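You operate a simulated robot arm through the tools that you are given. There is no shell and no other tool. Be economical: measure what you need, move in short steps, check, and stop when the job is done.

The job below is to be done with a simulated robot arm. You get a single attempt, and the scene is never put back.

Task
Put one of the flasks from the blue table top on the wall bench behind the printer. Then take the bottle labelled "Pink" from the blue table top and put it on the black tray. Then push the top left drawer shut. Then press the shaker time button three times. Then fetch the slide tray that says "A2" from the top of the analyser and set it on the front bench top. Keep to this order. Set down upright: flask, bottle.

The check looks at the end state, three seconds after you hand in, the way a careful person would. Anything else that was tipped, shoved, dropped, spilled or broken makes it a failure.

Robot
A 7-joint arm with a fingered hand on a trunk, on a base that drives. Base frame: it is fixed to the floor where the robot stands at the start and does not move with it; the origin is under the middle of the robot, x ahead of it, y to its left, z up; the surface under the hand at the start is at about z = 0.88. Units: m, rad, N and s.
Its first joint turns from -2.007 to 2.007 rad. Places, roughly: black tray (21x13x3 cm) [0.5, 0.3, 0.9]; bottle [0.75, 0.5, 1]; flask [0.5, 0.5, 1]; front bench top [1.2, -1.5, 0.9]; shaker time button [0.3, 1.8, 1]; slide tray [-0.5, 2, 1.25]; top left drawer [0.3, 1.9, 0.7]; wall bench behind the printer [2.2, 2.2, 0.9]. Payload 5 kg.
The TCP is the grasp point between the finger pads, 0.032 m short of the fingertips. In the tool frame z runs along the fingers and y along their closing line. Largest opening 0.16 m; the body of the gripper starts 0.089 m behind the TCP. The gripper is a hand of 4 fingers: y runs from the thumb to the fingers, the wrist lies at [0, 0, -0.267] in the tool frame.
Orientation is that of the tool frame in the base frame, as [roll, pitch, yaw] about the fixed x, y, z axes, in that order (R = Rz(yaw) Ry(pitch) Rx(roll)). With the fingers straight down and closing along the base's y, the tool's x points along the base's -x, its y along +y and its z along -z.

Tools
- The arm moves only by the tool move_arm. Its argument "increments" is a list of rows, each a list of 2 entries, a list of its own where there are three numbers: the shift along the base's x, y, z in units of 30 mm (1.0 is 30 mm), then the turn, a rotation vector about the base's x, y, z in units of 8 degrees (1.0 is 8 degrees). In form: [[[dx, dy, dz], [ax, ay, az]], ...]. A call has 1 to 20 rows; each row shifts and turns the commanded pose from where the row before left it. A call with a number of a shift or a turn outside -1 to 1 is refused whole. A row lasts 0.2 s, in which the tool goes at most 0.05 m and 0.15 rad; a call with a longer step from one row to the next is refused whole. A pose out of reach is approached as far as the arm can. The call stops where the force on the tool passes 40 N (or 10 N more than at its start, if that is more) or the arm is blocked; 0.2 s more then pass. In this call time passes only in rows, and 0.2 s behind the last. It gives the time, the measured TCP pose, the force on the tool (base axes), the opening and the grip force at its end, in the units of the frame above (readings bear some noise), with the torque about the TCP (base axes, N m) and any sound that the robot's microphone picked up.
- Cameras (640 x 400 px; columns grow to the right, rows downward): "scene" is now at [0.0224, 0.2079, 1.7058]; the picture's right is [0.06, -1.00, 0.00], its down [-0.72, -0.04, -0.69] and it looks along [0.69, 0.04, -0.72] (base axes); focal length 254 px, centre (320, 200). "wrist" rides on the gripper at [0.08, -0.004, -0.114] in the tool frame; the picture's right is [0.05, 1.00, 0.00], its down [-0.82, 0.04, -0.58] and it looks along [-0.58, 0.03, 0.82] (tool axes); focal length 265 px, centre (320, 200). There is no depth. A picture from a camera that has moved, and an enlarged one, comes with that camera's place and axes in the base frame and with its lens.
- grab_frame(camera): a new picture of that camera. No time passes.
- move_column(by): slides the trunk up (or, below 0, down) by that many m; the arm and the scene camera ride with it, the base frame stays. It gives what a move gives, with no picture.
- base_move(legs): drives the robot by 1 to 6 legs, each [ahead, turn to the left] in m and rad, along the robot's own axes; the way and the turn of a leg run together, so that a leg with both is an arc; at most 1.5 m and 3.142 rad a leg. The arm and the cameras ride along, it lands a little off, and it stops where it bumps. It gives what a move gives.
- set_fingers(finger1, finger2, finger3, thumb_bend): sets how far each is bent, from 0 (flat) to 1 (curled in); at 0.3 the hand is open as for a grip, at 0.7 the pads meet at the TCP. One left out holds its place. A second passes; each finger stops where it meets its share of the squeeze, and holds until it gets a number again. It is the only way to open and close the hand. It gives what a move gives, with no picture; readings hold the bend of each and the force on the fingers (four entries, about 0 where the hand has none), thumb and palm.
- pan_tilt(pan, tilt): turns the head with the scene camera to pan (to the left, within 2.705 rad either way) and tilt (down, from -0.506 to 1.204), counted from straight ahead of the robot. It gives what a move gives.
- zoom(camera, box): a new picture of the part [left, top, right, bottom] of that camera's present view, enlarged. No time passes.
- sign_off(): hands the job in; it is judged then, once.

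Work in short steps. Places have to be worked out from the pictures, the camera data and where the tool is seen: move nearer, look again, correct. Check each grasp and each placing, and mend what went wrong. You have 165 turns and 112 pictures in all, those below and enlarged ones among them. Open the gripper and draw the arm clear of the work before you hand the job in, unless the task says otherwise.

The tools are called after "Emit:" as a command line: name --argument value ..., lists and objects as JSON in quotes. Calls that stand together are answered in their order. move_arm: Moves the arm, as the interface text tells. Its arguments: {"type":"object","properties":{"increments":{"type":"array","items":{"type":"array"}}},"required":["increments"]} The other tools are called the same way: move_column (by) slides the trunk up or down; set_fingers (finger1, finger2, finger3, thumb_bend) moves the fingers one by one; base_move (legs) drives the base; pan_tilt (pan, tilt) turns the head that bears the scene camera; grab_frame (camera) takes a picture; zoom (camera, box) takes an enlarged picture of a part of a camera's view; sign_off () hands the job in.

At the start:

```text
time: 0.0
tcp_pos: [0.7168, 0.1671, 1.2341]
orientation: [-3.141, 0.001, 3.142]
ft_force: [1.1, 0.9, -0.1]
moment: [0.01, 0.02, -0.02]
grip_width: 0.1596
finger_force: 0.1
shape: jaw
bend: [0.3, 0.3, 0.3, 0.3]
finger forces: [0.0, 0.0, 0.1, 0.1, 0.1, 0.0]
trunk travel left (down, up): [-0.55, 0.44]
robot x, y, heading: [0.0032, 0.0029, -0.002]
head pan, tilt: [0.056, 0.805]
```

scene: 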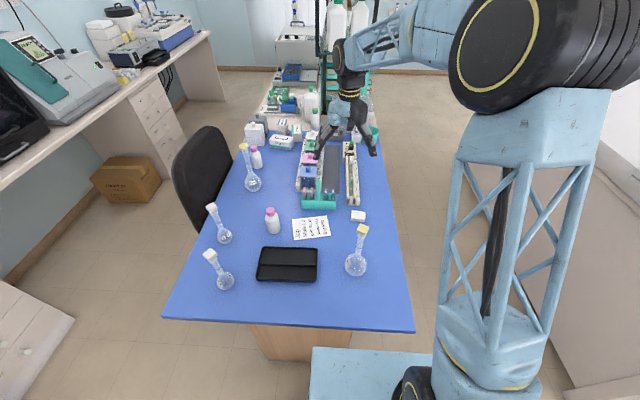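
wrist: 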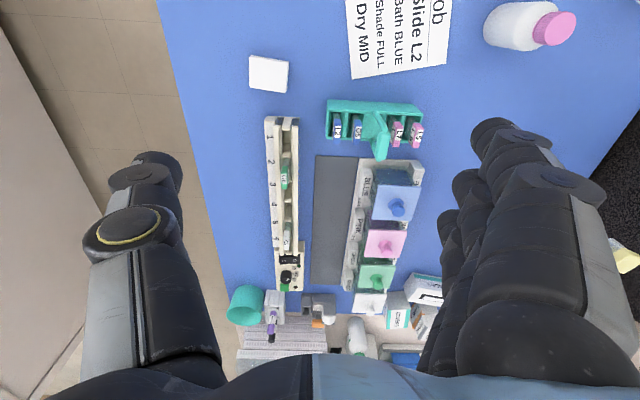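

I start by looking closely at the blue table from the scene camera and identify flasks and bottles.

Emit:
zoom --camera "scene" --box '[170, 120, 410, 300]'

Emit:
pan_tilt --pan 1.0 --tilt 0.5

Emit:
grab_frame --camera "scene"

```text
2.22 times, centred on (290, 210) of scene
camera zoom: at [0.0224, 0.2079, 1.7058], right [0.06, -1.0, 0.0], down [-0.72, -0.04, -0.69], along [0.69, 0.04, -0.72], focal length 564 px, centre (387, 178)
```

zoom: 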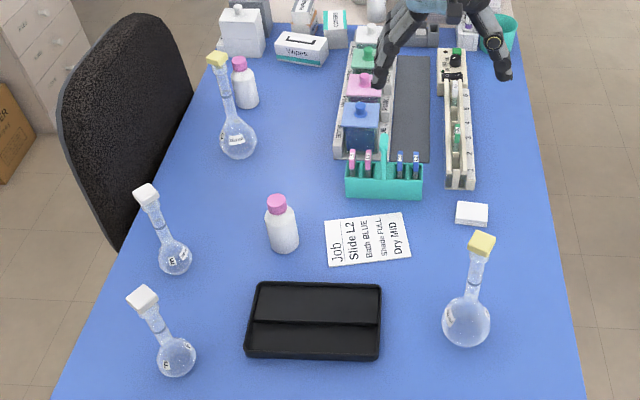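

```text
time: 1.2
tcp_pos: [0.7175, 0.1668, 1.2339]
orientation: [-3.141, 0.001, 3.142]
ft_force: [-0.2, 0.8, -0.1]
moment: [0.01, -0.02, 0.01]
grip_width: 0.1597
finger_force: 0.2
shape: jaw
bend: [0.3, 0.3, 0.3, 0.3]
finger forces: [0.0, 0.1, 0.0, 0.1, 0.0, 0.0]
trunk travel left (down, up): [-0.55, 0.44]
robot x, y, heading: [-0.0026, -0.0007, 0.009]
head pan, tilt: [1.0, 0.499]
```

```text
108 pictures are left
camera scene: at [-0.0087, 0.2799, 1.7321], right [0.84, -0.54, 0.0], down [-0.26, -0.4, -0.88], along [0.47, 0.74, -0.48], focal length 254 px, centre (320, 200)
```

scene: 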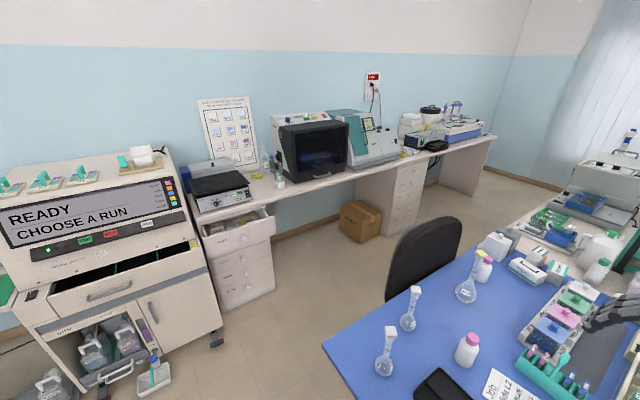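

The overview shows analyser (left), shaker, drawers, and the wall bench. I zoom in on the bench to find the printer.

Emit:
zoom --camera "scene" --box '[340, 60, 520, 172]'

Emit:
zoom --camera "scene" --box '[180, 90, 360, 202]'

Emit:
zoom --camera "scene" --box '[0, 130, 240, 280]'

```text
3.56 times, centred on (430, 116) of scene
camera zoom: at [-0.0087, 0.2799, 1.7321], right [0.84, -0.54, 0.0], down [-0.26, -0.4, -0.88], along [0.47, 0.74, -0.48], focal length 903 px, centre (-71, 499)
```

zoom: 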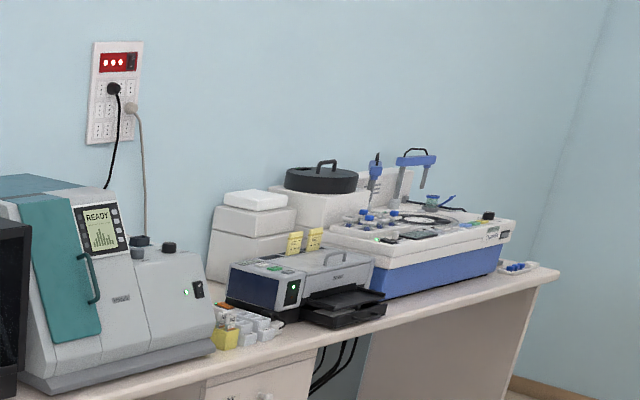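

```text
3.56 times, centred on (270, 146) of scene
camera zoom: at [-0.0087, 0.2799, 1.7321], right [0.84, -0.54, 0.0], down [-0.26, -0.4, -0.88], along [0.47, 0.74, -0.48], focal length 903 px, centre (498, 392)
```

zoom: 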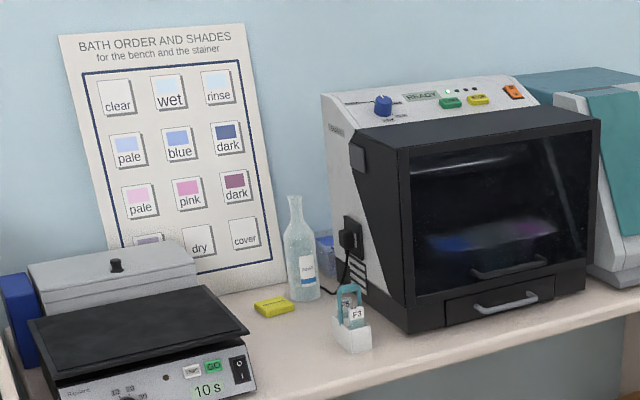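

```text
2.67 times, centred on (120, 205) of scene
camera zoom: at [-0.0087, 0.2799, 1.7321], right [0.84, -0.54, 0.0], down [-0.26, -0.4, -0.88], along [0.47, 0.74, -0.48], focal length 677 px, centre (853, 187)
```

zoom: 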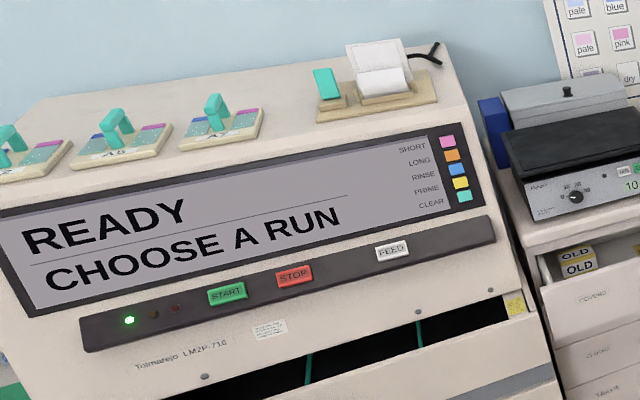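

The printer is at roughly (2.5, 2.0). I need a better floor picture for driving: chair, bench edge, gaps.

Emit:
pan_tilt --pan 0.75 --tilt 0.75

Emit:
grab_frame --camera "scene"

Emit:
pan_tilt --pan -0.9 --tilt 0.5

Emit:
grab_frame --camera "scene"

Emit:
pan_tilt --pan 1.9 --tilt 0.6

Emit:
grab_frame --camera "scene"

```text
time: 2.0
tcp_pos: [0.7171, 0.1675, 1.2335]
orientation: [3.141, 0.0, 3.141]
ft_force: [-0.1, 0.4, 0.3]
moment: [0.0, 0.02, 0.0]
grip_width: 0.1597
finger_force: 0.1
shape: jaw
bend: [0.3, 0.3, 0.3, 0.3]
finger forces: [0.0, 0.1, 0.0, 0.0, 0.0, 0.0]
trunk travel left (down, up): [-0.55, 0.44]
robot x, y, heading: [0.0009, 0.0005, 0.002]
head pan, tilt: [0.75, 0.75]
```

```text
104 pictures are left
camera scene: at [0.0026, 0.2599, 1.7102], right [0.68, -0.73, 0.0], down [-0.5, -0.47, -0.73], along [0.53, 0.5, -0.68], focal length 254 px, centre (320, 200)
```

scene: 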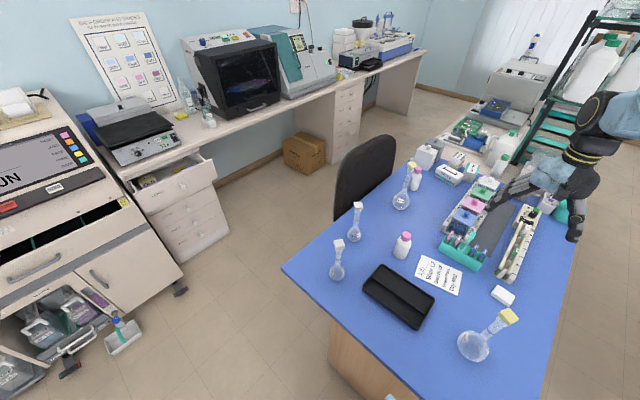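

```text
time: 3.7
tcp_pos: [0.7185, 0.167, 1.2339]
orientation: [-3.141, 0.0, 3.14]
ft_force: [-0.2, 0.2, -0.5]
moment: [-0.03, 0.01, -0.04]
grip_width: 0.1601
finger_force: 0.1
shape: jaw
bend: [0.3, 0.3, 0.3, 0.3]
finger forces: [0.0, 0.0, 0.1, 0.0, 0.1, 0.0]
trunk travel left (down, up): [-0.55, 0.44]
robot x, y, heading: [0.0004, 0.0015, -0.0]
head pan, tilt: [-0.901, 0.499]
```

```text
103 pictures are left
camera scene: at [-0.0014, 0.132, 1.7322], right [-0.78, -0.62, 0.0], down [-0.3, 0.37, -0.88], along [0.55, -0.69, -0.48], focal length 254 px, centre (320, 200)
```

scene: 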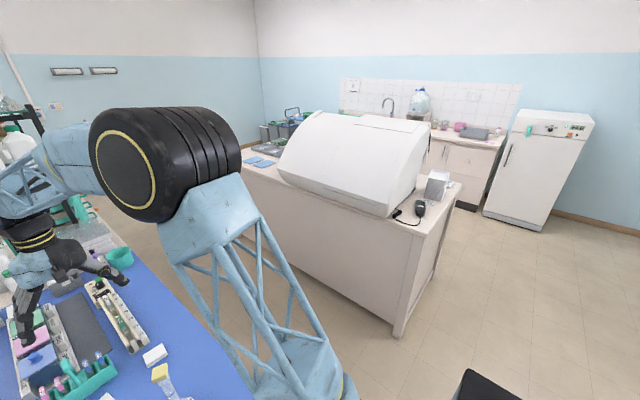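

```text
time: 6.2
tcp_pos: [0.7174, 0.1668, 1.2343]
orientation: [3.14, 0.0, 3.141]
ft_force: [-0.7, 0.0, 0.4]
moment: [0.03, 0.02, -0.01]
grip_width: 0.1595
finger_force: 0.1
shape: jaw
bend: [0.3, 0.3, 0.3, 0.3]
finger forces: [0.0, 0.0, 0.1, 0.0, 0.0, 0.0]
trunk travel left (down, up): [-0.55, 0.44]
robot x, y, heading: [0.0009, -0.0011, 0.004]
head pan, tilt: [1.901, 0.6]
```

```text
102 pictures are left
camera scene: at [-0.0865, 0.287, 1.7231], right [0.95, 0.32, 0.0], down [0.18, -0.53, -0.83], along [-0.27, 0.78, -0.56], focal length 254 px, centre (320, 200)
```

scene: 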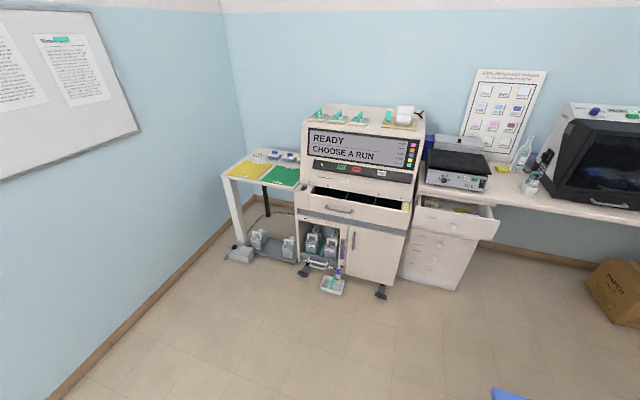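

The free corridor between chair (back at y≈0.95) and bench edge (y≈1.73) is drivable. Nearest flask A is estimated at (0.375, 0.54), top z≈1.10; I move above it and look.

Emit:
move_arm --increments '[[[-0.88, 0.95, 0.3], [0, 0, 0]], [[-0.88, 0.95, 0.3], [0, 0, 0]], [[-0.88, 0.95, 0.3], [0, 0, 0]], [[-0.88, 0.95, 0], [0, 0, 0]], [[-0.88, 0.95, 0], [0, 0, 0]], [[-0.88, 0.95, 0], [0, 0, 0]], [[-0.88, 0.95, 0], [0, 0, 0]], [[-0.88, 0.95, 0], [0, 0, 0]], [[-0.88, 0.95, 0], [0, 0, 0]], [[-0.88, 0.95, 0], [0, 0, 0]], [[-0.88, 0.95, 0], [0, 0, 0]], [[-0.88, 0.95, 0], [0, 0, 0]], [[-0.88, 0.95, 0], [0, 0, 0]]]'

Emit:
pan_tilt --pan 0.5 --tilt 0.9

Emit:
grab_frame --camera "scene"

Emit:
grab_frame --camera "wrist"

```text
time: 9.0
tcp_pos: [0.374, 0.5401, 1.2608]
orientation: [3.14, -0.002, -3.141]
ft_force: [0.6, 0.5, 0.1]
moment: [-0.01, -0.03, 0.02]
grip_width: 0.1599
finger_force: 0.0
shape: jaw
bend: [0.3, 0.3, 0.3, 0.3]
finger forces: [0.0, 0.0, 0.1, 0.1, 0.0, 0.1]
trunk travel left (down, up): [-0.55, 0.44]
robot x, y, heading: [-0.0021, -0.0035, -0.005]
head pan, tilt: [1.901, 0.6]
```

```text
time: 10.5
tcp_pos: [0.3753, 0.5394, 1.261]
orientation: [3.14, 0.0, 3.141]
ft_force: [-0.1, -0.4, 0.3]
moment: [-0.01, -0.02, -0.02]
grip_width: 0.1598
finger_force: 0.1
shape: jaw
bend: [0.3, 0.3, 0.3, 0.3]
finger forces: [0.0, 0.0, 0.0, 0.0, 0.1, 0.0]
trunk travel left (down, up): [-0.55, 0.44]
robot x, y, heading: [0.0017, -0.0011, -0.001]
head pan, tilt: [0.499, 0.901]
```

```text
101 pictures are left
camera scene: at [0.0083, 0.2397, 1.6983], right [0.48, -0.88, 0.0], down [-0.69, -0.38, -0.62], along [0.55, 0.3, -0.78], focal length 254 px, centre (320, 200)
```

scene: 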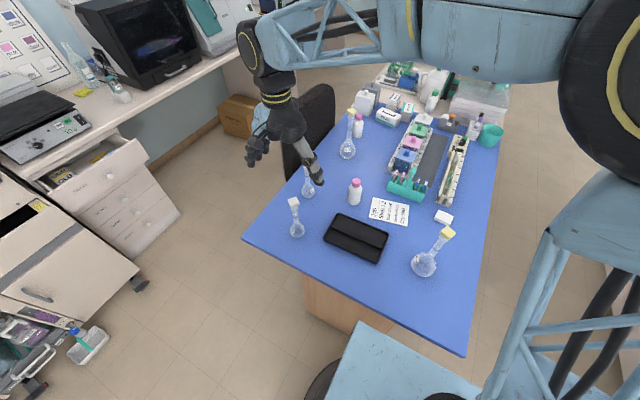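

```text
100 pictures are left
camera wrist: at [0.297, 0.5334, 1.3749], right [-0.05, 1.0, 0.0], down [0.82, 0.04, 0.58], along [0.58, 0.03, -0.82], focal length 265 px, centre (320, 200)
```

wrist: 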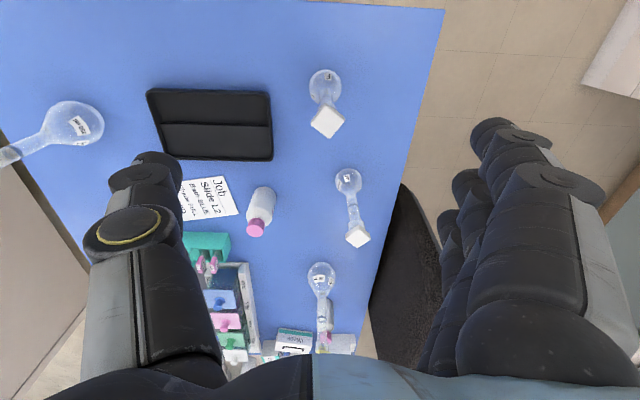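

From the wrist camera, flask A axis is at (0.394, 0.547), consistent for bulb and stopper. I line up and descend to just above, then to neck level.

Emit:
move_arm --increments '[[[0.62, 0.25, 0], [0, 0, 0]], [[0, 0, -1], [0, 0, 0]], [[0, 0, -1], [0, 0, 0]], [[0, 0, -1], [0, 0, 0]], [[0, 0, -1], [0, 0, 0]]]'

Emit:
grab_frame --camera "wrist"

Emit:
zoom --camera "scene" --box '[210, 120, 410, 270]'

```text
time: 11.7
tcp_pos: [0.3931, 0.5473, 1.1387]
orientation: [-3.14, 0.001, 3.141]
ft_force: [-0.1, 0.1, 0.4]
moment: [-0.01, -0.04, 0.03]
grip_width: 0.1598
finger_force: 0.1
shape: jaw
bend: [0.3, 0.3, 0.3, 0.3]
finger forces: [0.0, 0.0, 0.0, 0.0, 0.0, 0.1]
trunk travel left (down, up): [-0.55, 0.44]
robot x, y, heading: [-0.0, -0.0005, -0.001]
head pan, tilt: [0.499, 0.901]
```

```text
99 pictures are left
camera wrist: at [0.3143, 0.5412, 1.2536], right [-0.05, 1.0, 0.0], down [0.82, 0.04, 0.58], along [0.58, 0.03, -0.82], focal length 265 px, centre (320, 200)
```

wrist: 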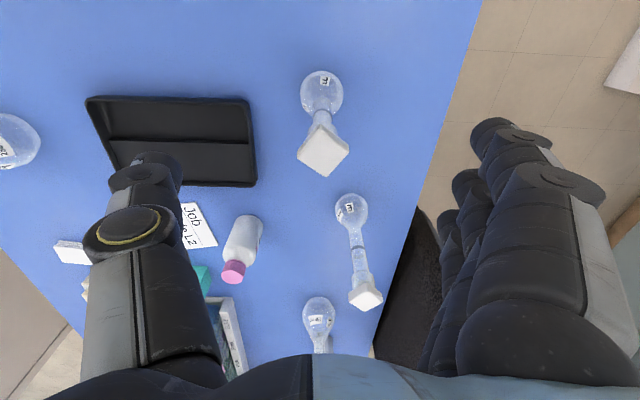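

```text
2.67 times, centred on (310, 195) of scene
camera zoom: at [0.0084, 0.2401, 1.6982], right [0.48, -0.88, 0.0], down [-0.69, -0.38, -0.62], along [0.55, 0.3, -0.78], focal length 677 px, centre (347, 213)
```

zoom: 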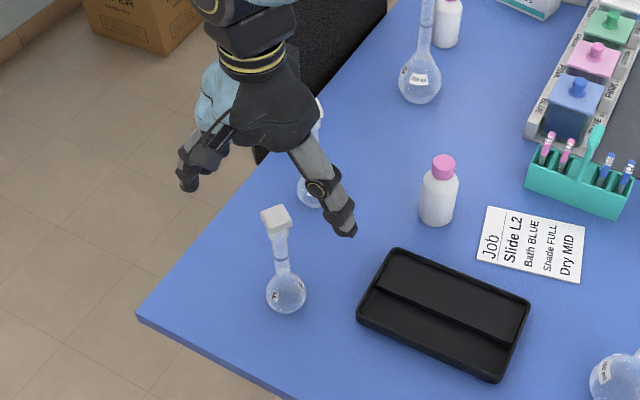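

TCP is right over the stopper (top z≈1.09). Descend to TCP z≈1.02 so the pads hold the neck below the stopper.

Emit:
move_arm --increments '[[[0.05, 0, -1], [0, 0, 0]], [[0, 0, -1], [0, 0, 0]], [[0, 0, -1], [0, 0, 0]], [[0, 0, -0.95], [0, 0, 0]]]'

Emit:
zoom --camera "scene" --box '[240, 140, 360, 250]'

```text
time: 12.7
tcp_pos: [0.3955, 0.5451, 1.0229]
orientation: [-3.142, -0.002, -3.141]
ft_force: [0.3, 0.1, 0.0]
moment: [-0.04, 0.0, -0.01]
grip_width: 0.1598
finger_force: 0.0
shape: jaw
bend: [0.3, 0.3, 0.3, 0.3]
finger forces: [0.1, 0.0, 0.0, 0.0, 0.1, 0.0]
trunk travel left (down, up): [-0.55, 0.44]
robot x, y, heading: [-0.0035, 0.0046, -0.002]
head pan, tilt: [0.499, 0.901]
```

```text
3.64 times, centred on (300, 195) of scene
camera zoom: at [0.0086, 0.2403, 1.6982], right [0.48, -0.88, 0.0], down [-0.69, -0.38, -0.62], along [0.54, 0.3, -0.78], focal length 923 px, centre (393, 218)
```

zoom: 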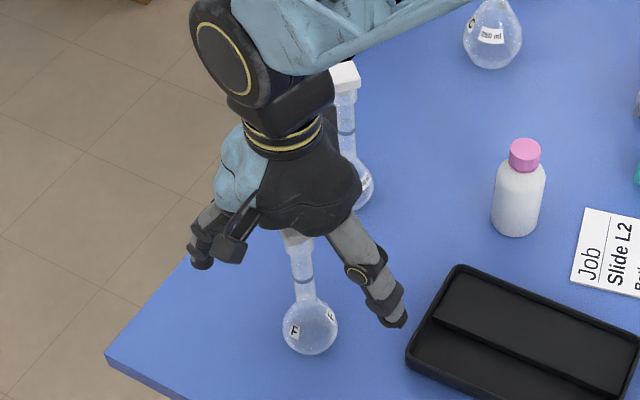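

Clear of flask B; neck is between the fingers. Closing stepwise.

Emit:
set_fingers --finger1 0.55 --finger2 0.55 --finger3 0.55 --thumb_bend 0.55

Emit:
set_fingers --finger1 0.75 --finger2 0.75 --finger3 0.75 --thumb_bend 0.75

Emit:
zoom --camera "scene" --box '[240, 140, 360, 250]'

```text
time: 13.7
tcp_pos: [0.3944, 0.5462, 1.0224]
orientation: [3.14, 0.0, 3.141]
ft_force: [-0.3, 0.1, 0.2]
moment: [0.02, -0.01, -0.02]
grip_width: 0.0727
finger_force: 0.1
shape: fingers
bend: [0.55, 0.55, 0.55, 0.55]
finger forces: [0.0, 0.1, 0.1, 0.0, 0.0, 0.1]
trunk travel left (down, up): [-0.55, 0.44]
robot x, y, heading: [-0.0023, -0.0003, -0.003]
head pan, tilt: [0.499, 0.901]
```

```text
time: 14.7
tcp_pos: [0.3941, 0.5455, 1.0229]
orientation: [-3.141, 0.001, 3.141]
ft_force: [-0.1, 1.1, -1.6]
moment: [0.0, -0.02, -0.03]
grip_width: 0.019
finger_force: 9.8
shape: fingers
bend: [0.75, 0.67, 0.75, 0.7]
finger forces: [0.0, 9.4, 0.0, 0.1, 9.4, 0.1]
trunk travel left (down, up): [-0.55, 0.44]
robot x, y, heading: [0.0011, -0.0006, 0.002]
head pan, tilt: [0.499, 0.901]
```

```text
3.64 times, centred on (300, 195) of scene
camera zoom: at [0.0083, 0.2398, 1.6982], right [0.48, -0.88, 0.0], down [-0.69, -0.38, -0.62], along [0.55, 0.3, -0.78], focal length 923 px, centre (393, 218)
```

zoom: 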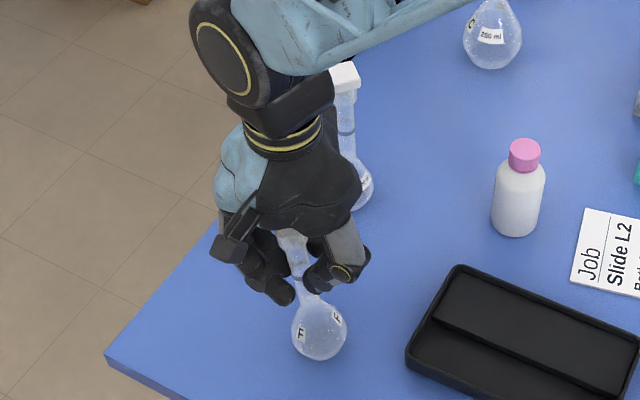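

Gripped by middle finger and thumb at 9.4 N, width 19 mm. Lift slowly and check it hangs straight.

Emit:
move_arm --increments '[[[0, 0, 0.5], [0, 0, 0]], [[0, 0, 0.5], [0, 0, 0]], [[0, 0, 0.7], [0, 0, 0]]]'

Emit:
zoom --camera "scene" --box '[240, 140, 360, 250]'

Emit:
grab_frame --camera "wrist"

```text
time: 15.5
tcp_pos: [0.3946, 0.5445, 1.0745]
orientation: [3.14, 0.001, 3.141]
ft_force: [0.2, 0.4, -1.5]
moment: [0.03, -0.03, 0.07]
grip_width: 0.0191
finger_force: 9.3
shape: fingers
bend: [0.75, 0.67, 0.75, 0.7]
finger forces: [0.1, 9.4, 0.1, 0.0, 9.4, 0.0]
trunk travel left (down, up): [-0.55, 0.44]
robot x, y, heading: [0.0005, 0.0004, 0.002]
head pan, tilt: [0.499, 0.901]
```

```text
3.64 times, centred on (300, 195) of scene
camera zoom: at [0.0081, 0.2395, 1.6983], right [0.48, -0.88, 0.0], down [-0.69, -0.38, -0.62], along [0.55, 0.3, -0.78], focal length 923 px, centre (393, 218)
```

zoom: 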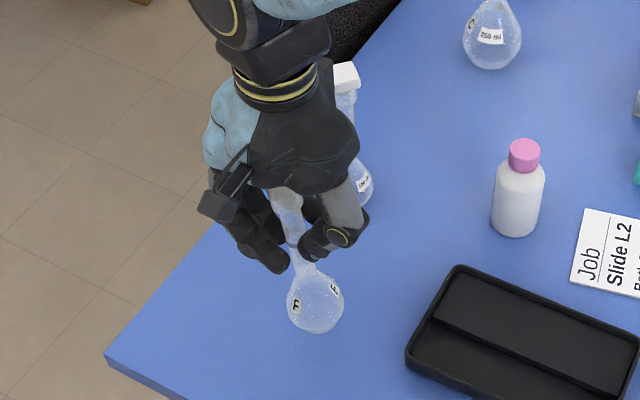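

```text
94 pictures are left
camera wrist: at [0.3161, 0.5407, 1.1873], right [-0.05, 1.0, 0.0], down [0.82, 0.04, 0.58], along [0.58, 0.03, -0.82], focal length 265 px, centre (320, 200)
```

wrist: 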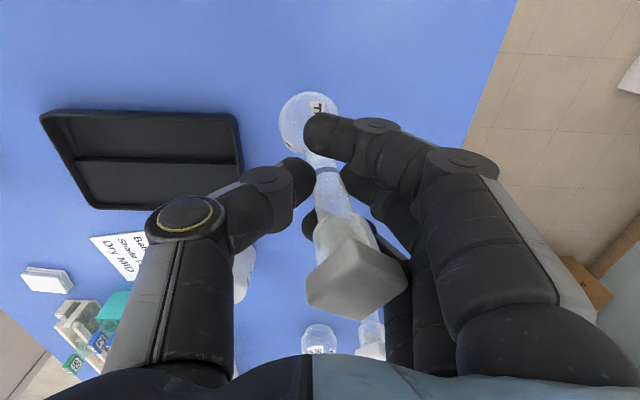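

Firmly held, tilted only ~5°. Raise to 1.33 and draw the arm in front of the robot for driving.

Emit:
move_arm --increments '[[[0, 0, 1], [0, 0, 0]], [[0, 0, 1], [0, 0, 0]], [[0, 0, 1], [0, 0, 0]], [[0, 0, 1], [0, 0, 0]], [[0, 0, 1], [0, 0, 0]], [[0, 0, 1], [0, 0, 0]], [[0, 0, 1], [0, 0, 0]], [[0, 0, 1], [0, 0, 0]], [[0, 0, 1], [0, 0, 0]], [[0.2, -1, 0], [0, 0, 0]], [[0.2, -1, 0], [0, 0, 0]], [[0.2, -1, 0], [0, 0, 0]], [[0.2, -1, 0], [0, 0, 0]], [[0.2, -1, 0], [0, 0, 0]], [[0.2, -1, 0], [0, 0, 0]], [[0.2, -1, 0], [0, 0, 0]], [[0.2, -1, 0], [0, 0, 0]], [[0.2, -1, 0], [0, 0, 0]], [[0.2, -1, 0], [0, 0, 0]]]'

Emit:
pan_tilt --pan 0.0 --tilt 1.2

Emit:
grab_frame --camera "scene"

Emit:
pan_tilt --pan 1.5 --tilt 1.2

Emit:
grab_frame --camera "scene"

```text
time: 19.5
tcp_pos: [0.4544, 0.2432, 1.3444]
orientation: [3.141, 0.0, -3.142]
ft_force: [-0.2, 0.3, -0.1]
moment: [0.02, 0.02, -0.01]
grip_width: 0.0188
finger_force: 9.3
shape: fingers
bend: [0.75, 0.67, 0.75, 0.71]
finger forces: [0.0, 9.2, 0.1, 0.0, 9.2, 0.1]
trunk travel left (down, up): [-0.55, 0.44]
robot x, y, heading: [0.0005, -0.0005, -0.002]
head pan, tilt: [0.499, 0.901]
```

```text
time: 20.4
tcp_pos: [0.4558, 0.2445, 1.3443]
orientation: [3.141, 0.001, -3.14]
ft_force: [-0.4, 0.4, -1.5]
moment: [0.0, -0.01, 0.02]
grip_width: 0.0192
finger_force: 8.7
shape: fingers
bend: [0.75, 0.67, 0.75, 0.71]
finger forces: [0.0, 9.3, 0.0, 0.0, 9.2, 0.1]
trunk travel left (down, up): [-0.55, 0.44]
robot x, y, heading: [-0.0008, 0.0009, 0.001]
head pan, tilt: [0.0, 1.201]
```

```text
93 pictures are left
camera scene: at [-0.002, 0.2035, 1.6785], right [0.0, -1.0, 0.0], down [-0.93, 0.0, -0.36], along [0.36, 0.0, -0.93], focal length 254 px, centre (320, 200)
```

scene: 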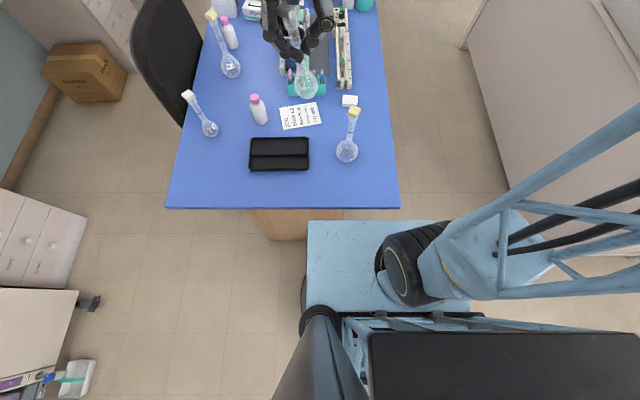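

```text
time: 22.0
tcp_pos: [0.4558, 0.2442, 1.3444]
orientation: [-3.141, 0.001, 3.142]
ft_force: [0.2, 0.5, -0.4]
moment: [0.02, 0.03, 0.0]
grip_width: 0.0191
finger_force: 9.0
shape: fingers
bend: [0.75, 0.67, 0.75, 0.71]
finger forces: [0.0, 9.3, 0.0, 0.0, 9.2, 0.0]
trunk travel left (down, up): [-0.55, 0.44]
robot x, y, heading: [-0.0006, 0.0012, -0.002]
head pan, tilt: [1.499, 1.201]
```

```text
92 pictures are left
camera scene: at [-0.054, 0.2591, 1.6785], right [1.0, -0.07, 0.0], down [-0.07, -0.93, -0.36], along [0.03, 0.36, -0.93], focal length 254 px, centre (320, 200)
```

scene: 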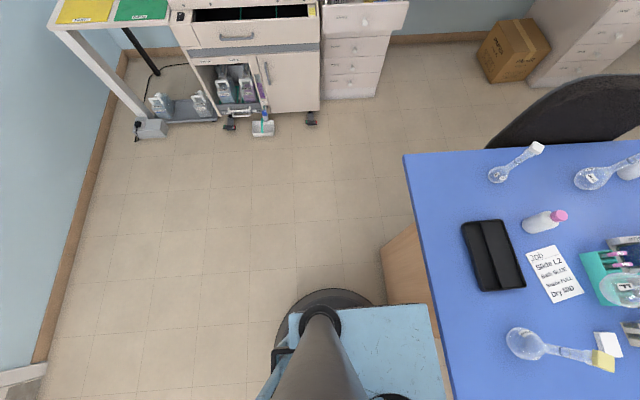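

I back off from the table to clear it and look at my own base footprint on the right side.

Emit:
base_move --legs '[[-0.5, 0]]'

Emit:
pan_tilt --pan -0.7 --tilt 1.2

Emit:
grab_frame --camera "scene"

Emit:
pan_tilt --pan 0.6 --tilt 0.7

Emit:
grab_frame --camera "scene"

```text
time: 24.9
tcp_pos: [-0.037, 0.2449, 1.3446]
orientation: [3.141, 0.0, 3.138]
ft_force: [-0.1, -0.3, -0.2]
moment: [0.0, 0.01, 0.01]
grip_width: 0.0187
finger_force: 9.5
shape: fingers
bend: [0.75, 0.67, 0.75, 0.71]
finger forces: [0.1, 9.3, 0.1, 0.1, 9.2, 0.0]
trunk travel left (down, up): [-0.55, 0.44]
robot x, y, heading: [-0.4939, 0.0006, -0.003]
head pan, tilt: [1.499, 1.201]
```

```text
time: 27.0
tcp_pos: [-0.0362, 0.2435, 1.3437]
orientation: [3.141, -0.001, 3.138]
ft_force: [0.2, -0.5, -0.8]
moment: [0.01, -0.03, 0.01]
grip_width: 0.0189
finger_force: 9.2
shape: fingers
bend: [0.75, 0.67, 0.75, 0.71]
finger forces: [0.0, 9.3, 0.1, 0.1, 9.2, 0.2]
trunk travel left (down, up): [-0.55, 0.44]
robot x, y, heading: [-0.4958, 0.0, -0.006]
head pan, tilt: [-0.7, 1.201]
```

```text
91 pictures are left
camera scene: at [-0.4977, 0.1842, 1.6788], right [-0.36, -0.93, 0.0], down [-0.87, 0.33, -0.37], along [0.34, -0.13, -0.93], focal length 254 px, centre (320, 200)
```

scene: 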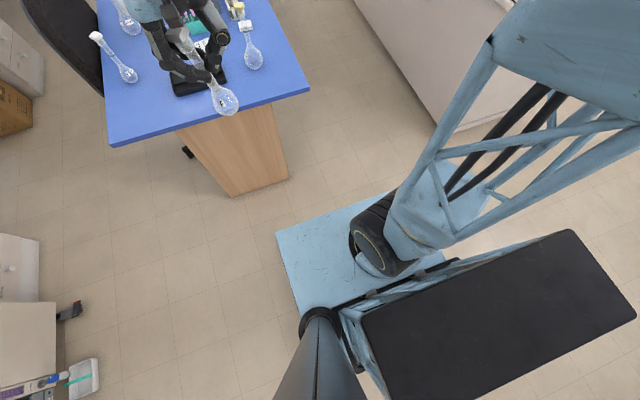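

```text
time: 28.5
tcp_pos: [-0.0365, 0.2426, 1.3438]
orientation: [3.141, 0.0, 3.138]
ft_force: [0.2, -1.0, -0.3]
moment: [0.0, -0.01, -0.01]
grip_width: 0.0186
finger_force: 10.1
shape: fingers
bend: [0.75, 0.67, 0.75, 0.71]
finger forces: [0.0, 9.3, 0.0, 0.0, 9.1, 0.0]
trunk travel left (down, up): [-0.55, 0.44]
robot x, y, heading: [-0.4915, -0.001, -0.002]
head pan, tilt: [0.6, 0.7]
```

```text
90 pictures are left
camera scene: at [-0.4801, 0.252, 1.7144], right [0.56, -0.83, 0.0], down [-0.53, -0.36, -0.76], along [0.63, 0.43, -0.64], focal length 254 px, centre (320, 200)
```

scene: 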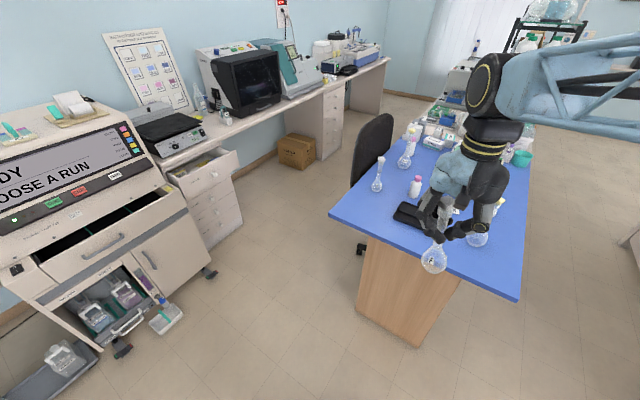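

Footprint is about ±0.29 wide and 0.39 ahead. I drive: turn left, go to y≈0.9, turn toward the corridor, and verify before going on.

Emit:
base_move --legs '[[0, 1.571], [0.9, 0], [0, -1.237], [1.15, 0]]'

Emit:
pan_tilt --pan -0.3 --tilt 0.8

Emit:
grab_frame --camera "scene"

```text
time: 46.0
tcp_pos: [0.9231, 1.6959, 1.3449]
orientation: [-3.141, 0.0, -2.769]
ft_force: [1.0, 0.7, -0.8]
moment: [0.04, 0.01, 0.0]
grip_width: 0.0189
finger_force: 8.7
shape: fingers
bend: [0.75, 0.67, 0.75, 0.71]
finger forces: [0.0, 8.8, 0.0, 0.0, 8.3, 0.0]
trunk travel left (down, up): [-0.55, 0.44]
robot x, y, heading: [0.5842, 1.3037, 0.372]
head pan, tilt: [0.6, 0.7]
```

```text
time: 47.2
tcp_pos: [0.9217, 1.6973, 1.3438]
orientation: [-3.141, 0.001, -2.767]
ft_force: [-0.2, 0.2, -1.0]
moment: [-0.01, 0.03, 0.0]
grip_width: 0.0187
finger_force: 8.6
shape: fingers
bend: [0.75, 0.67, 0.75, 0.71]
finger forces: [0.0, 8.8, 0.0, 0.0, 8.3, 0.0]
trunk travel left (down, up): [-0.55, 0.44]
robot x, y, heading: [0.5862, 1.3061, 0.368]
head pan, tilt: [-0.3, 0.799]
```

```text
89 pictures are left
camera scene: at [0.5393, 1.4774, 1.7062], right [0.07, -1.0, 0.0], down [-0.71, -0.05, -0.7], along [0.7, 0.05, -0.72], focal length 254 px, centre (320, 200)
```

scene: 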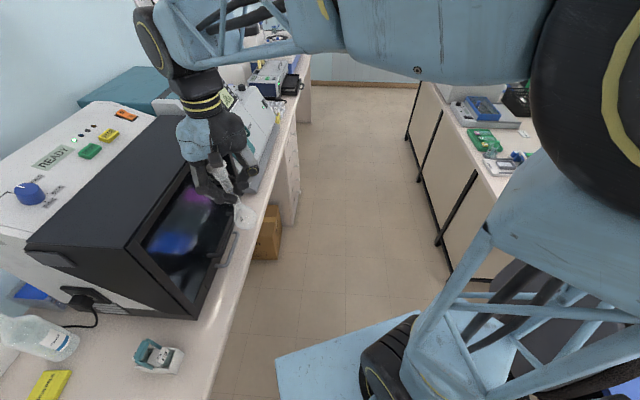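

No contact, but the hand is near the hood; I turn to heading 0 and continue along the corridor in two legs.

Emit:
base_move --legs '[[0, -0.372], [0.8, 0]]'

Emit:
grab_frame --camera "wrist"

Emit:
pan_tilt --pan 0.5 --tilt 0.6

Emit:
grab_frame --camera "scene"

```text
time: 52.7
tcp_pos: [1.8495, 1.5565, 1.344]
orientation: [-3.141, 0.001, -3.131]
ft_force: [1.0, -0.8, -0.5]
moment: [0.03, 0.03, 0.0]
grip_width: 0.0187
finger_force: 8.5
shape: fingers
bend: [0.75, 0.67, 0.75, 0.71]
finger forces: [0.0, 9.0, 0.1, 0.0, 8.4, 0.1]
trunk travel left (down, up): [-0.55, 0.44]
robot x, y, heading: [1.3947, 1.3108, 0.013]
head pan, tilt: [-0.3, 0.799]
```

```text
88 pictures are left
camera wrist: at [1.7715, 1.5512, 1.4578], right [-0.06, 1.0, 0.0], down [0.82, 0.05, 0.58], along [0.58, 0.04, -0.82], focal length 265 px, centre (320, 200)
```

wrist: 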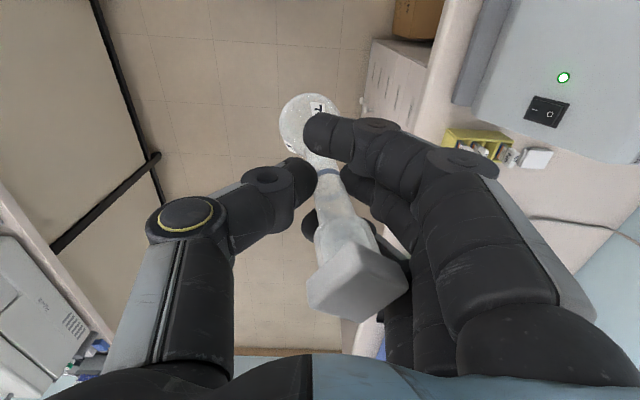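

```text
time: 53.8
tcp_pos: [1.8505, 1.5576, 1.3436]
orientation: [3.141, -0.002, -3.13]
ft_force: [1.4, -0.2, -0.7]
moment: [-0.01, -0.03, -0.02]
grip_width: 0.0186
finger_force: 8.6
shape: fingers
bend: [0.75, 0.67, 0.75, 0.71]
finger forces: [0.0, 9.0, 0.0, 0.0, 8.2, 0.0]
trunk travel left (down, up): [-0.55, 0.44]
robot x, y, heading: [1.3973, 1.3085, 0.009]
head pan, tilt: [0.499, 0.6]
```

```text
87 pictures are left
camera scene: at [1.4141, 1.5542, 1.723], right [0.49, -0.87, 0.0], down [-0.49, -0.28, -0.82], along [0.72, 0.4, -0.57], focal length 254 px, centre (320, 200)
```

scene: 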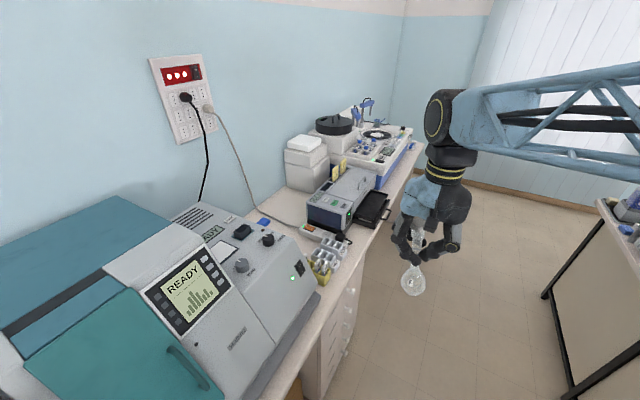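

The printer is at ≈(2.4, 1.95), with free bench between it and the wall left of the white boxes. I drive on 0.7 m and look down there.

Emit:
base_move --legs '[[0.75, -0.01]]'

Emit:
pan_tilt --pan 1.0 --tilt 0.75

Emit:
grab_frame --camera "scene"

```text
time: 57.9
tcp_pos: [2.6086, 1.554, 1.3433]
orientation: [3.142, 0.0, 3.141]
ft_force: [0.8, 0.0, -0.9]
moment: [0.0, 0.0, -0.04]
grip_width: 0.0186
finger_force: 8.9
shape: fingers
bend: [0.75, 0.67, 0.75, 0.71]
finger forces: [0.0, 9.0, 0.0, 0.0, 8.3, 0.0]
trunk travel left (down, up): [-0.55, 0.44]
robot x, y, heading: [2.1489, 1.3117, -0.005]
head pan, tilt: [0.499, 0.6]
```

```text
time: 58.8
tcp_pos: [2.609, 1.5552, 1.344]
orientation: [-3.141, 0.0, 3.139]
ft_force: [0.5, 0.3, -0.3]
moment: [-0.04, 0.05, -0.02]
grip_width: 0.0188
finger_force: 8.8
shape: fingers
bend: [0.75, 0.67, 0.75, 0.71]
finger forces: [0.0, 8.9, 0.0, 0.0, 8.3, 0.1]
trunk travel left (down, up): [-0.55, 0.44]
robot x, y, heading: [2.1489, 1.3089, -0.003]
head pan, tilt: [1.0, 0.75]
```

```text
86 pictures are left
camera scene: at [2.1397, 1.5846, 1.7102], right [0.84, -0.54, 0.0], down [-0.37, -0.57, -0.73], along [0.4, 0.61, -0.68], focal length 254 px, centre (320, 200)
```

scene: 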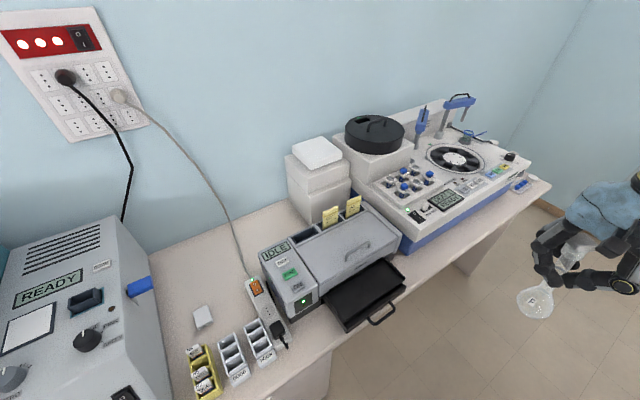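

Free space behind the printer: about x 2.28–2.48, y 2.15–2.4; target (2.37, 2.25). I arc forward with a left turn so the arm faces the bench comfortably.

Emit:
base_move --legs '[[0.2, 0.6]]'

Emit:
pan_tilt --pan 0.6 --tilt 0.9

Emit:
grab_frame --camera "scene"

```text
time: 61.0
tcp_pos: [2.5713, 1.8277, 1.3446]
orientation: [3.141, -0.001, -2.538]
ft_force: [0.3, 0.0, -1.2]
moment: [0.02, 0.03, 0.01]
grip_width: 0.0185
finger_force: 8.7
shape: fingers
bend: [0.75, 0.67, 0.75, 0.71]
finger forces: [0.1, 8.8, 0.2, 0.0, 8.2, 0.0]
trunk travel left (down, up): [-0.55, 0.44]
robot x, y, heading: [2.3402, 1.3686, 0.605]
head pan, tilt: [1.0, 0.75]
```

```text
time: 61.8
tcp_pos: [2.5726, 1.8288, 1.345]
orientation: [-3.142, -0.002, -2.537]
ft_force: [0.3, 0.0, -0.6]
moment: [-0.01, -0.02, 0.0]
grip_width: 0.0187
finger_force: 9.0
shape: fingers
bend: [0.75, 0.67, 0.75, 0.71]
finger forces: [0.0, 8.9, 0.0, 0.0, 8.1, 0.1]
trunk travel left (down, up): [-0.55, 0.44]
robot x, y, heading: [2.3396, 1.372, 0.604]
head pan, tilt: [0.6, 0.901]
```

```text
85 pictures are left
camera scene: at [2.2006, 1.5722, 1.6983], right [0.93, -0.36, 0.0], down [-0.28, -0.73, -0.62], along [0.22, 0.58, -0.78], focal length 254 px, centre (320, 200)
```

scene: 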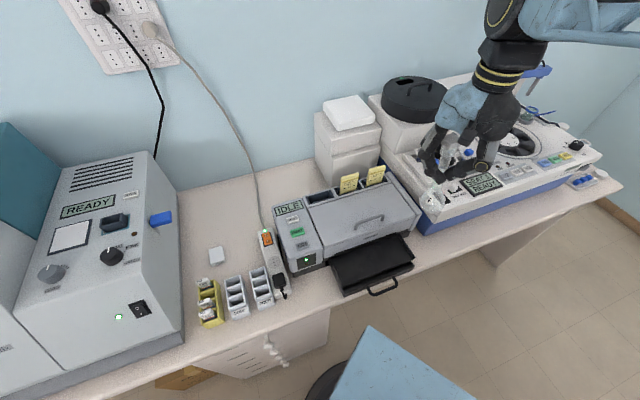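

Target spot chosen at (2.36, 2.25): left box face x≈2.48, printer back y≈2.14, cord x≈2.19. I move over at height and untilt the flask by ~7°.

Emit:
move_arm --increments '[[[-0.473, 0.936, 0], [0, 0, 0]], [[-0.473, 0.936, 0], [0, 0, 0]], [[-0.473, 0.936, 0], [0, 0, 0]], [[-0.473, 0.936, 0], [0, 0, 0]], [[-0.473, 0.936, 0], [0, 0, 0]], [[-0.473, 0.936, 0], [0, 0, 0]], [[-0.473, 0.936, 0], [0, 0, 0]], [[-0.473, 0.936, 0], [0, 0, 0]], [[-0.473, 0.936, 0], [0, 0, 0]], [[-0.473, 0.936, 0], [0, 0, 0]], [[-0.473, 0.936, 0], [0, 0, 0]], [[-0.473, 0.936, 0], [0, 0, 0]], [[-0.473, 0.936, 0], [0, 0, 0]], [[-0.473, 0.936, 0], [0, 0, 0]], [[-0.473, 0.936, 0], [0, 0, 0]], [[0, 0, -0.5], [0.7, 0.48, 0]]]'

Emit:
grab_frame --camera "wrist"

Emit:
grab_frame --camera "scene"

```text
time: 65.2
tcp_pos: [2.3611, 2.2454, 1.3353]
orientation: [3.017, 0.002, -2.538]
ft_force: [0.0, -1.7, 0.1]
moment: [0.14, 0.1, 0.01]
grip_width: 0.0185
finger_force: 9.0
shape: fingers
bend: [0.75, 0.67, 0.75, 0.71]
finger forces: [0.1, 8.8, 0.0, 0.0, 8.1, 0.0]
trunk travel left (down, up): [-0.55, 0.44]
robot x, y, heading: [2.3331, 1.3669, 0.605]
head pan, tilt: [0.6, 0.901]
```

```text
84 pictures are left
camera wrist: at [2.3072, 2.1832, 1.4468], right [-0.61, 0.79, 0.12], down [0.69, 0.44, 0.58], along [0.4, 0.44, -0.81], focal length 265 px, centre (320, 200)
```

wrist: 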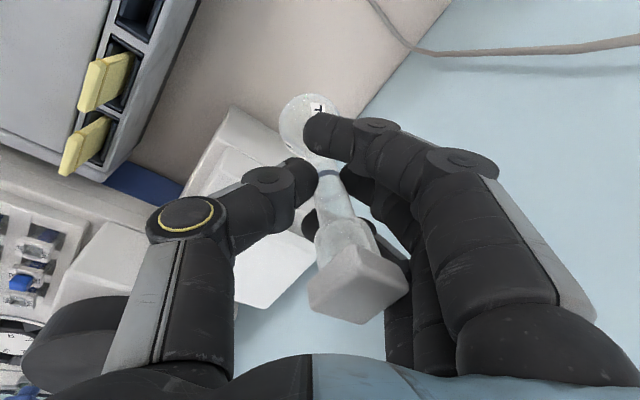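

```text
83 pictures are left
camera scene: at [2.2028, 1.568, 1.6989], right [0.93, -0.36, 0.0], down [-0.28, -0.73, -0.62], along [0.22, 0.58, -0.78], focal length 254 px, centre (320, 200)
```

scene: 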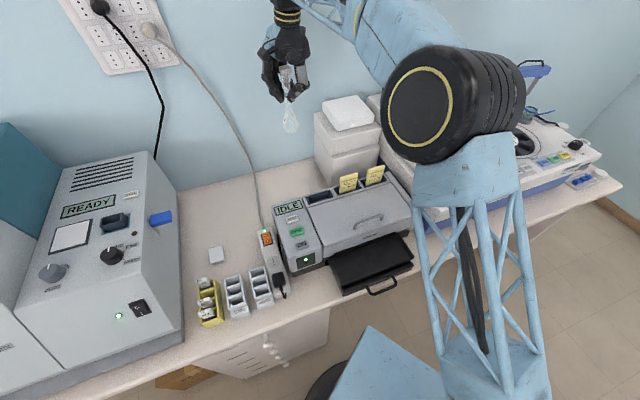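

Spot below is clear. Descend to ~1.05, then slow.

Emit:
move_arm --increments '[[[0, 0, -1], [0, 0, 0]], [[0, 0, -1], [0, 0, 0]], [[0, 0, -1], [0, 0, 0]], [[0, 0, -1], [0, 0, 0]], [[0, 0, -1], [0, 0, 0]], [[0, 0, -1], [0, 0, 0]], [[0, 0, -1], [0, 0, 0]], [[0, 0, -1], [0, 0, 0]], [[0, 0, -1], [0, 0, 0]]]'

Emit:
zoom --camera "scene" --box '[230, 60, 390, 260]'

Emit:
grab_frame --camera "wrist"

```text
time: 67.2
tcp_pos: [2.36, 2.2514, 1.0591]
orientation: [3.023, -0.001, -2.54]
ft_force: [-0.1, -0.2, -1.5]
moment: [-0.02, -0.01, 0.0]
grip_width: 0.0183
finger_force: 9.0
shape: fingers
bend: [0.75, 0.67, 0.75, 0.71]
finger forces: [0.1, 8.6, 0.1, 0.0, 7.9, 0.0]
trunk travel left (down, up): [-0.55, 0.44]
robot x, y, heading: [2.3354, 1.3674, 0.606]
head pan, tilt: [0.6, 0.901]
```

```text
2.00 times, centred on (310, 160) of scene
camera zoom: at [2.2005, 1.5732, 1.6981], right [0.93, -0.36, 0.0], down [-0.28, -0.73, -0.62], along [0.22, 0.58, -0.78], focal length 508 px, centre (340, 280)
```

zoom: 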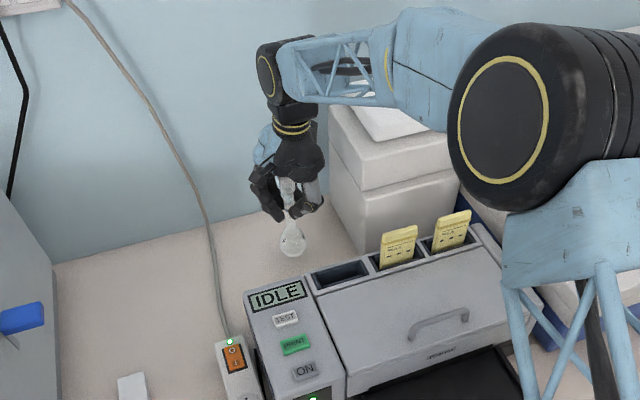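

```text
81 pictures are left
camera wrist: at [2.3054, 2.1897, 1.1712], right [-0.61, 0.79, 0.12], down [0.69, 0.44, 0.58], along [0.4, 0.43, -0.81], focal length 265 px, centre (320, 200)
```

wrist: 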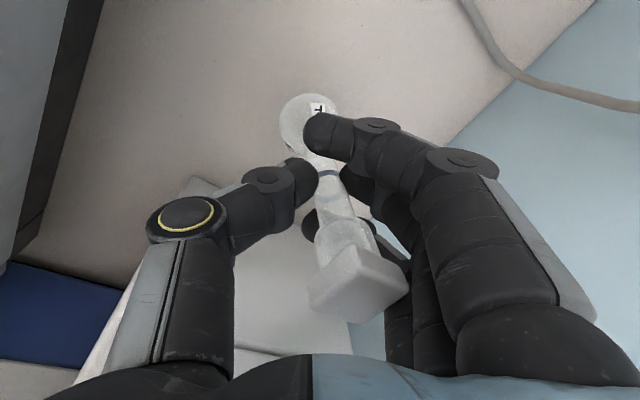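

Good clearance all round. Lower in small steps watching vertical force.

Emit:
move_arm --increments '[[[0, 0, -0.4], [0, 0, 0]], [[0, 0, -0.4], [0, 0, 0]], [[0, 0, -0.15], [0, 0, 0]]]'

Emit:
move_arm --increments '[[[0, 0, -0.12], [0, 0, 0]]]'

Emit:
move_arm --increments '[[[0, 0, -0.1], [0, 0, 0]]]'

```text
time: 68.0
tcp_pos: [2.3593, 2.2497, 1.0314]
orientation: [3.021, 0.001, -2.538]
ft_force: [-1.1, -1.2, 11.6]
moment: [-0.06, 0.09, 0.04]
grip_width: 0.0168
finger_force: 11.0
shape: fingers
bend: [0.75, 0.68, 0.75, 0.74]
finger forces: [0.0, 9.6, 1.7, 0.1, 11.1, 0.0]
trunk travel left (down, up): [-0.55, 0.44]
robot x, y, heading: [2.3421, 1.3676, 0.606]
head pan, tilt: [0.6, 0.901]
```

```text
time: 68.4
tcp_pos: [2.3598, 2.2482, 1.0297]
orientation: [3.019, 0.001, -2.536]
ft_force: [-1.6, -3.7, 19.5]
moment: [0.06, 0.07, 0.06]
grip_width: 0.0165
finger_force: 13.4
shape: fingers
bend: [0.75, 0.68, 0.75, 0.74]
finger forces: [0.0, 10.1, 3.7, 0.1, 12.7, 0.1]
trunk travel left (down, up): [-0.55, 0.44]
robot x, y, heading: [2.3366, 1.3673, 0.602]
head pan, tilt: [0.6, 0.901]
```

```text
time: 68.8
tcp_pos: [2.3584, 2.2487, 1.0248]
orientation: [3.021, 0.003, -2.537]
ft_force: [-2.2, -3.3, 18.9]
moment: [0.13, -0.04, 0.02]
grip_width: 0.0165
finger_force: 14.2
shape: fingers
bend: [0.75, 0.69, 0.75, 0.75]
finger forces: [0.0, 10.3, 6.4, 0.1, 11.7, 0.0]
trunk travel left (down, up): [-0.55, 0.44]
robot x, y, heading: [2.3387, 1.3708, 0.606]
head pan, tilt: [0.6, 0.901]
```

It is on the bench with ~19 N; relieve by raising 6 mm and look.

Emit:
move_arm --increments '[[[0, 0, 0.2], [0, 0, 0]]]'

Emit:
zoom --camera "scene" --box '[270, 120, 350, 190]'

Emit:
grab_frame --camera "wrist"

```text
time: 69.2
tcp_pos: [2.36, 2.2484, 1.0277]
orientation: [3.025, 0.0, -2.537]
ft_force: [-0.8, 1.0, -0.2]
moment: [0.02, 0.02, 0.01]
grip_width: 0.0168
finger_force: 8.7
shape: fingers
bend: [0.75, 0.68, 0.75, 0.74]
finger forces: [0.0, 7.0, 3.9, 0.0, 6.3, 0.1]
trunk travel left (down, up): [-0.55, 0.44]
robot x, y, heading: [2.336, 1.367, 0.603]
head pan, tilt: [0.6, 0.901]
heard: snap
```

```text
5.71 times, centred on (310, 155) of scene
camera zoom: at [2.2007, 1.5724, 1.6979], right [0.93, -0.36, 0.0], down [-0.28, -0.73, -0.62], along [0.22, 0.58, -0.78], focal length 1451 px, centre (377, 457)
```

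zoom: 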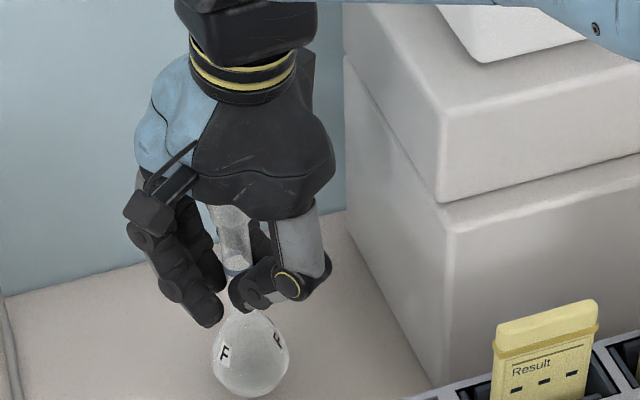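

```text
79 pictures are left
camera wrist: at [2.3056, 2.188, 1.1411], right [-0.61, 0.79, 0.12], down [0.69, 0.44, 0.58], along [0.4, 0.43, -0.81], focal length 265 px, centre (320, 200)
```

wrist: 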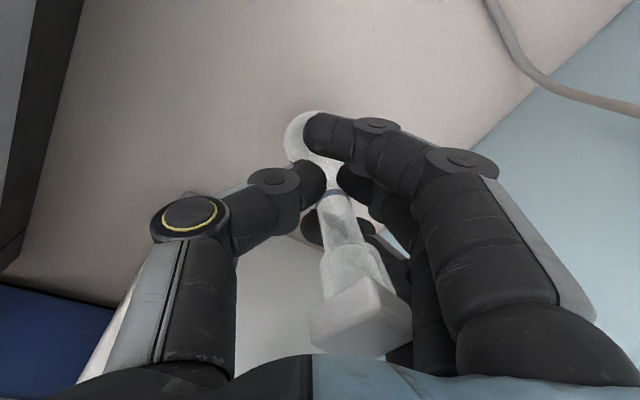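

A snap was heard, but the flask looks whole and vertical in the picture. I open the fingers gently in two stages.

Emit:
set_fingers --finger1 0.62 --finger2 0.62 --finger3 0.62 --thumb_bend 0.66

Emit:
zoom --camera "scene" --box '[270, 120, 350, 190]'

```text
time: 70.2
tcp_pos: [2.3587, 2.2504, 1.0302]
orientation: [3.022, 0.001, -2.538]
ft_force: [0.5, 0.2, -0.7]
moment: [0.02, 0.01, -0.01]
grip_width: 0.0395
finger_force: 0.5
shape: fingers
bend: [0.62, 0.62, 0.62, 0.66]
finger forces: [0.0, 0.0, 0.0, 0.0, 0.0, 0.0]
trunk travel left (down, up): [-0.55, 0.44]
robot x, y, heading: [2.3365, 1.3691, 0.605]
head pan, tilt: [0.6, 0.901]
```

```text
5.71 times, centred on (310, 155) of scene
camera zoom: at [2.2005, 1.5725, 1.6982], right [0.93, -0.36, 0.0], down [-0.28, -0.73, -0.62], along [0.22, 0.58, -0.78], focal length 1451 px, centre (377, 457)
```

zoom: 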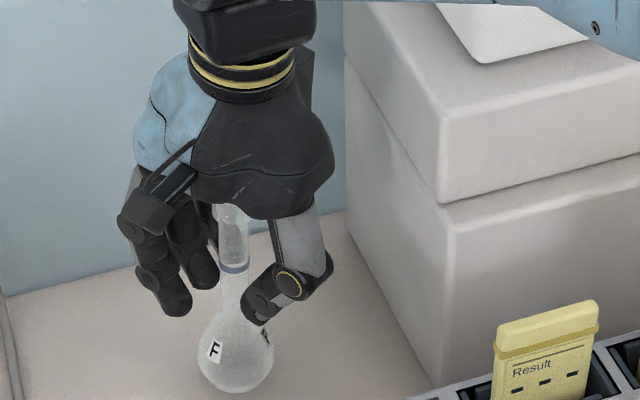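

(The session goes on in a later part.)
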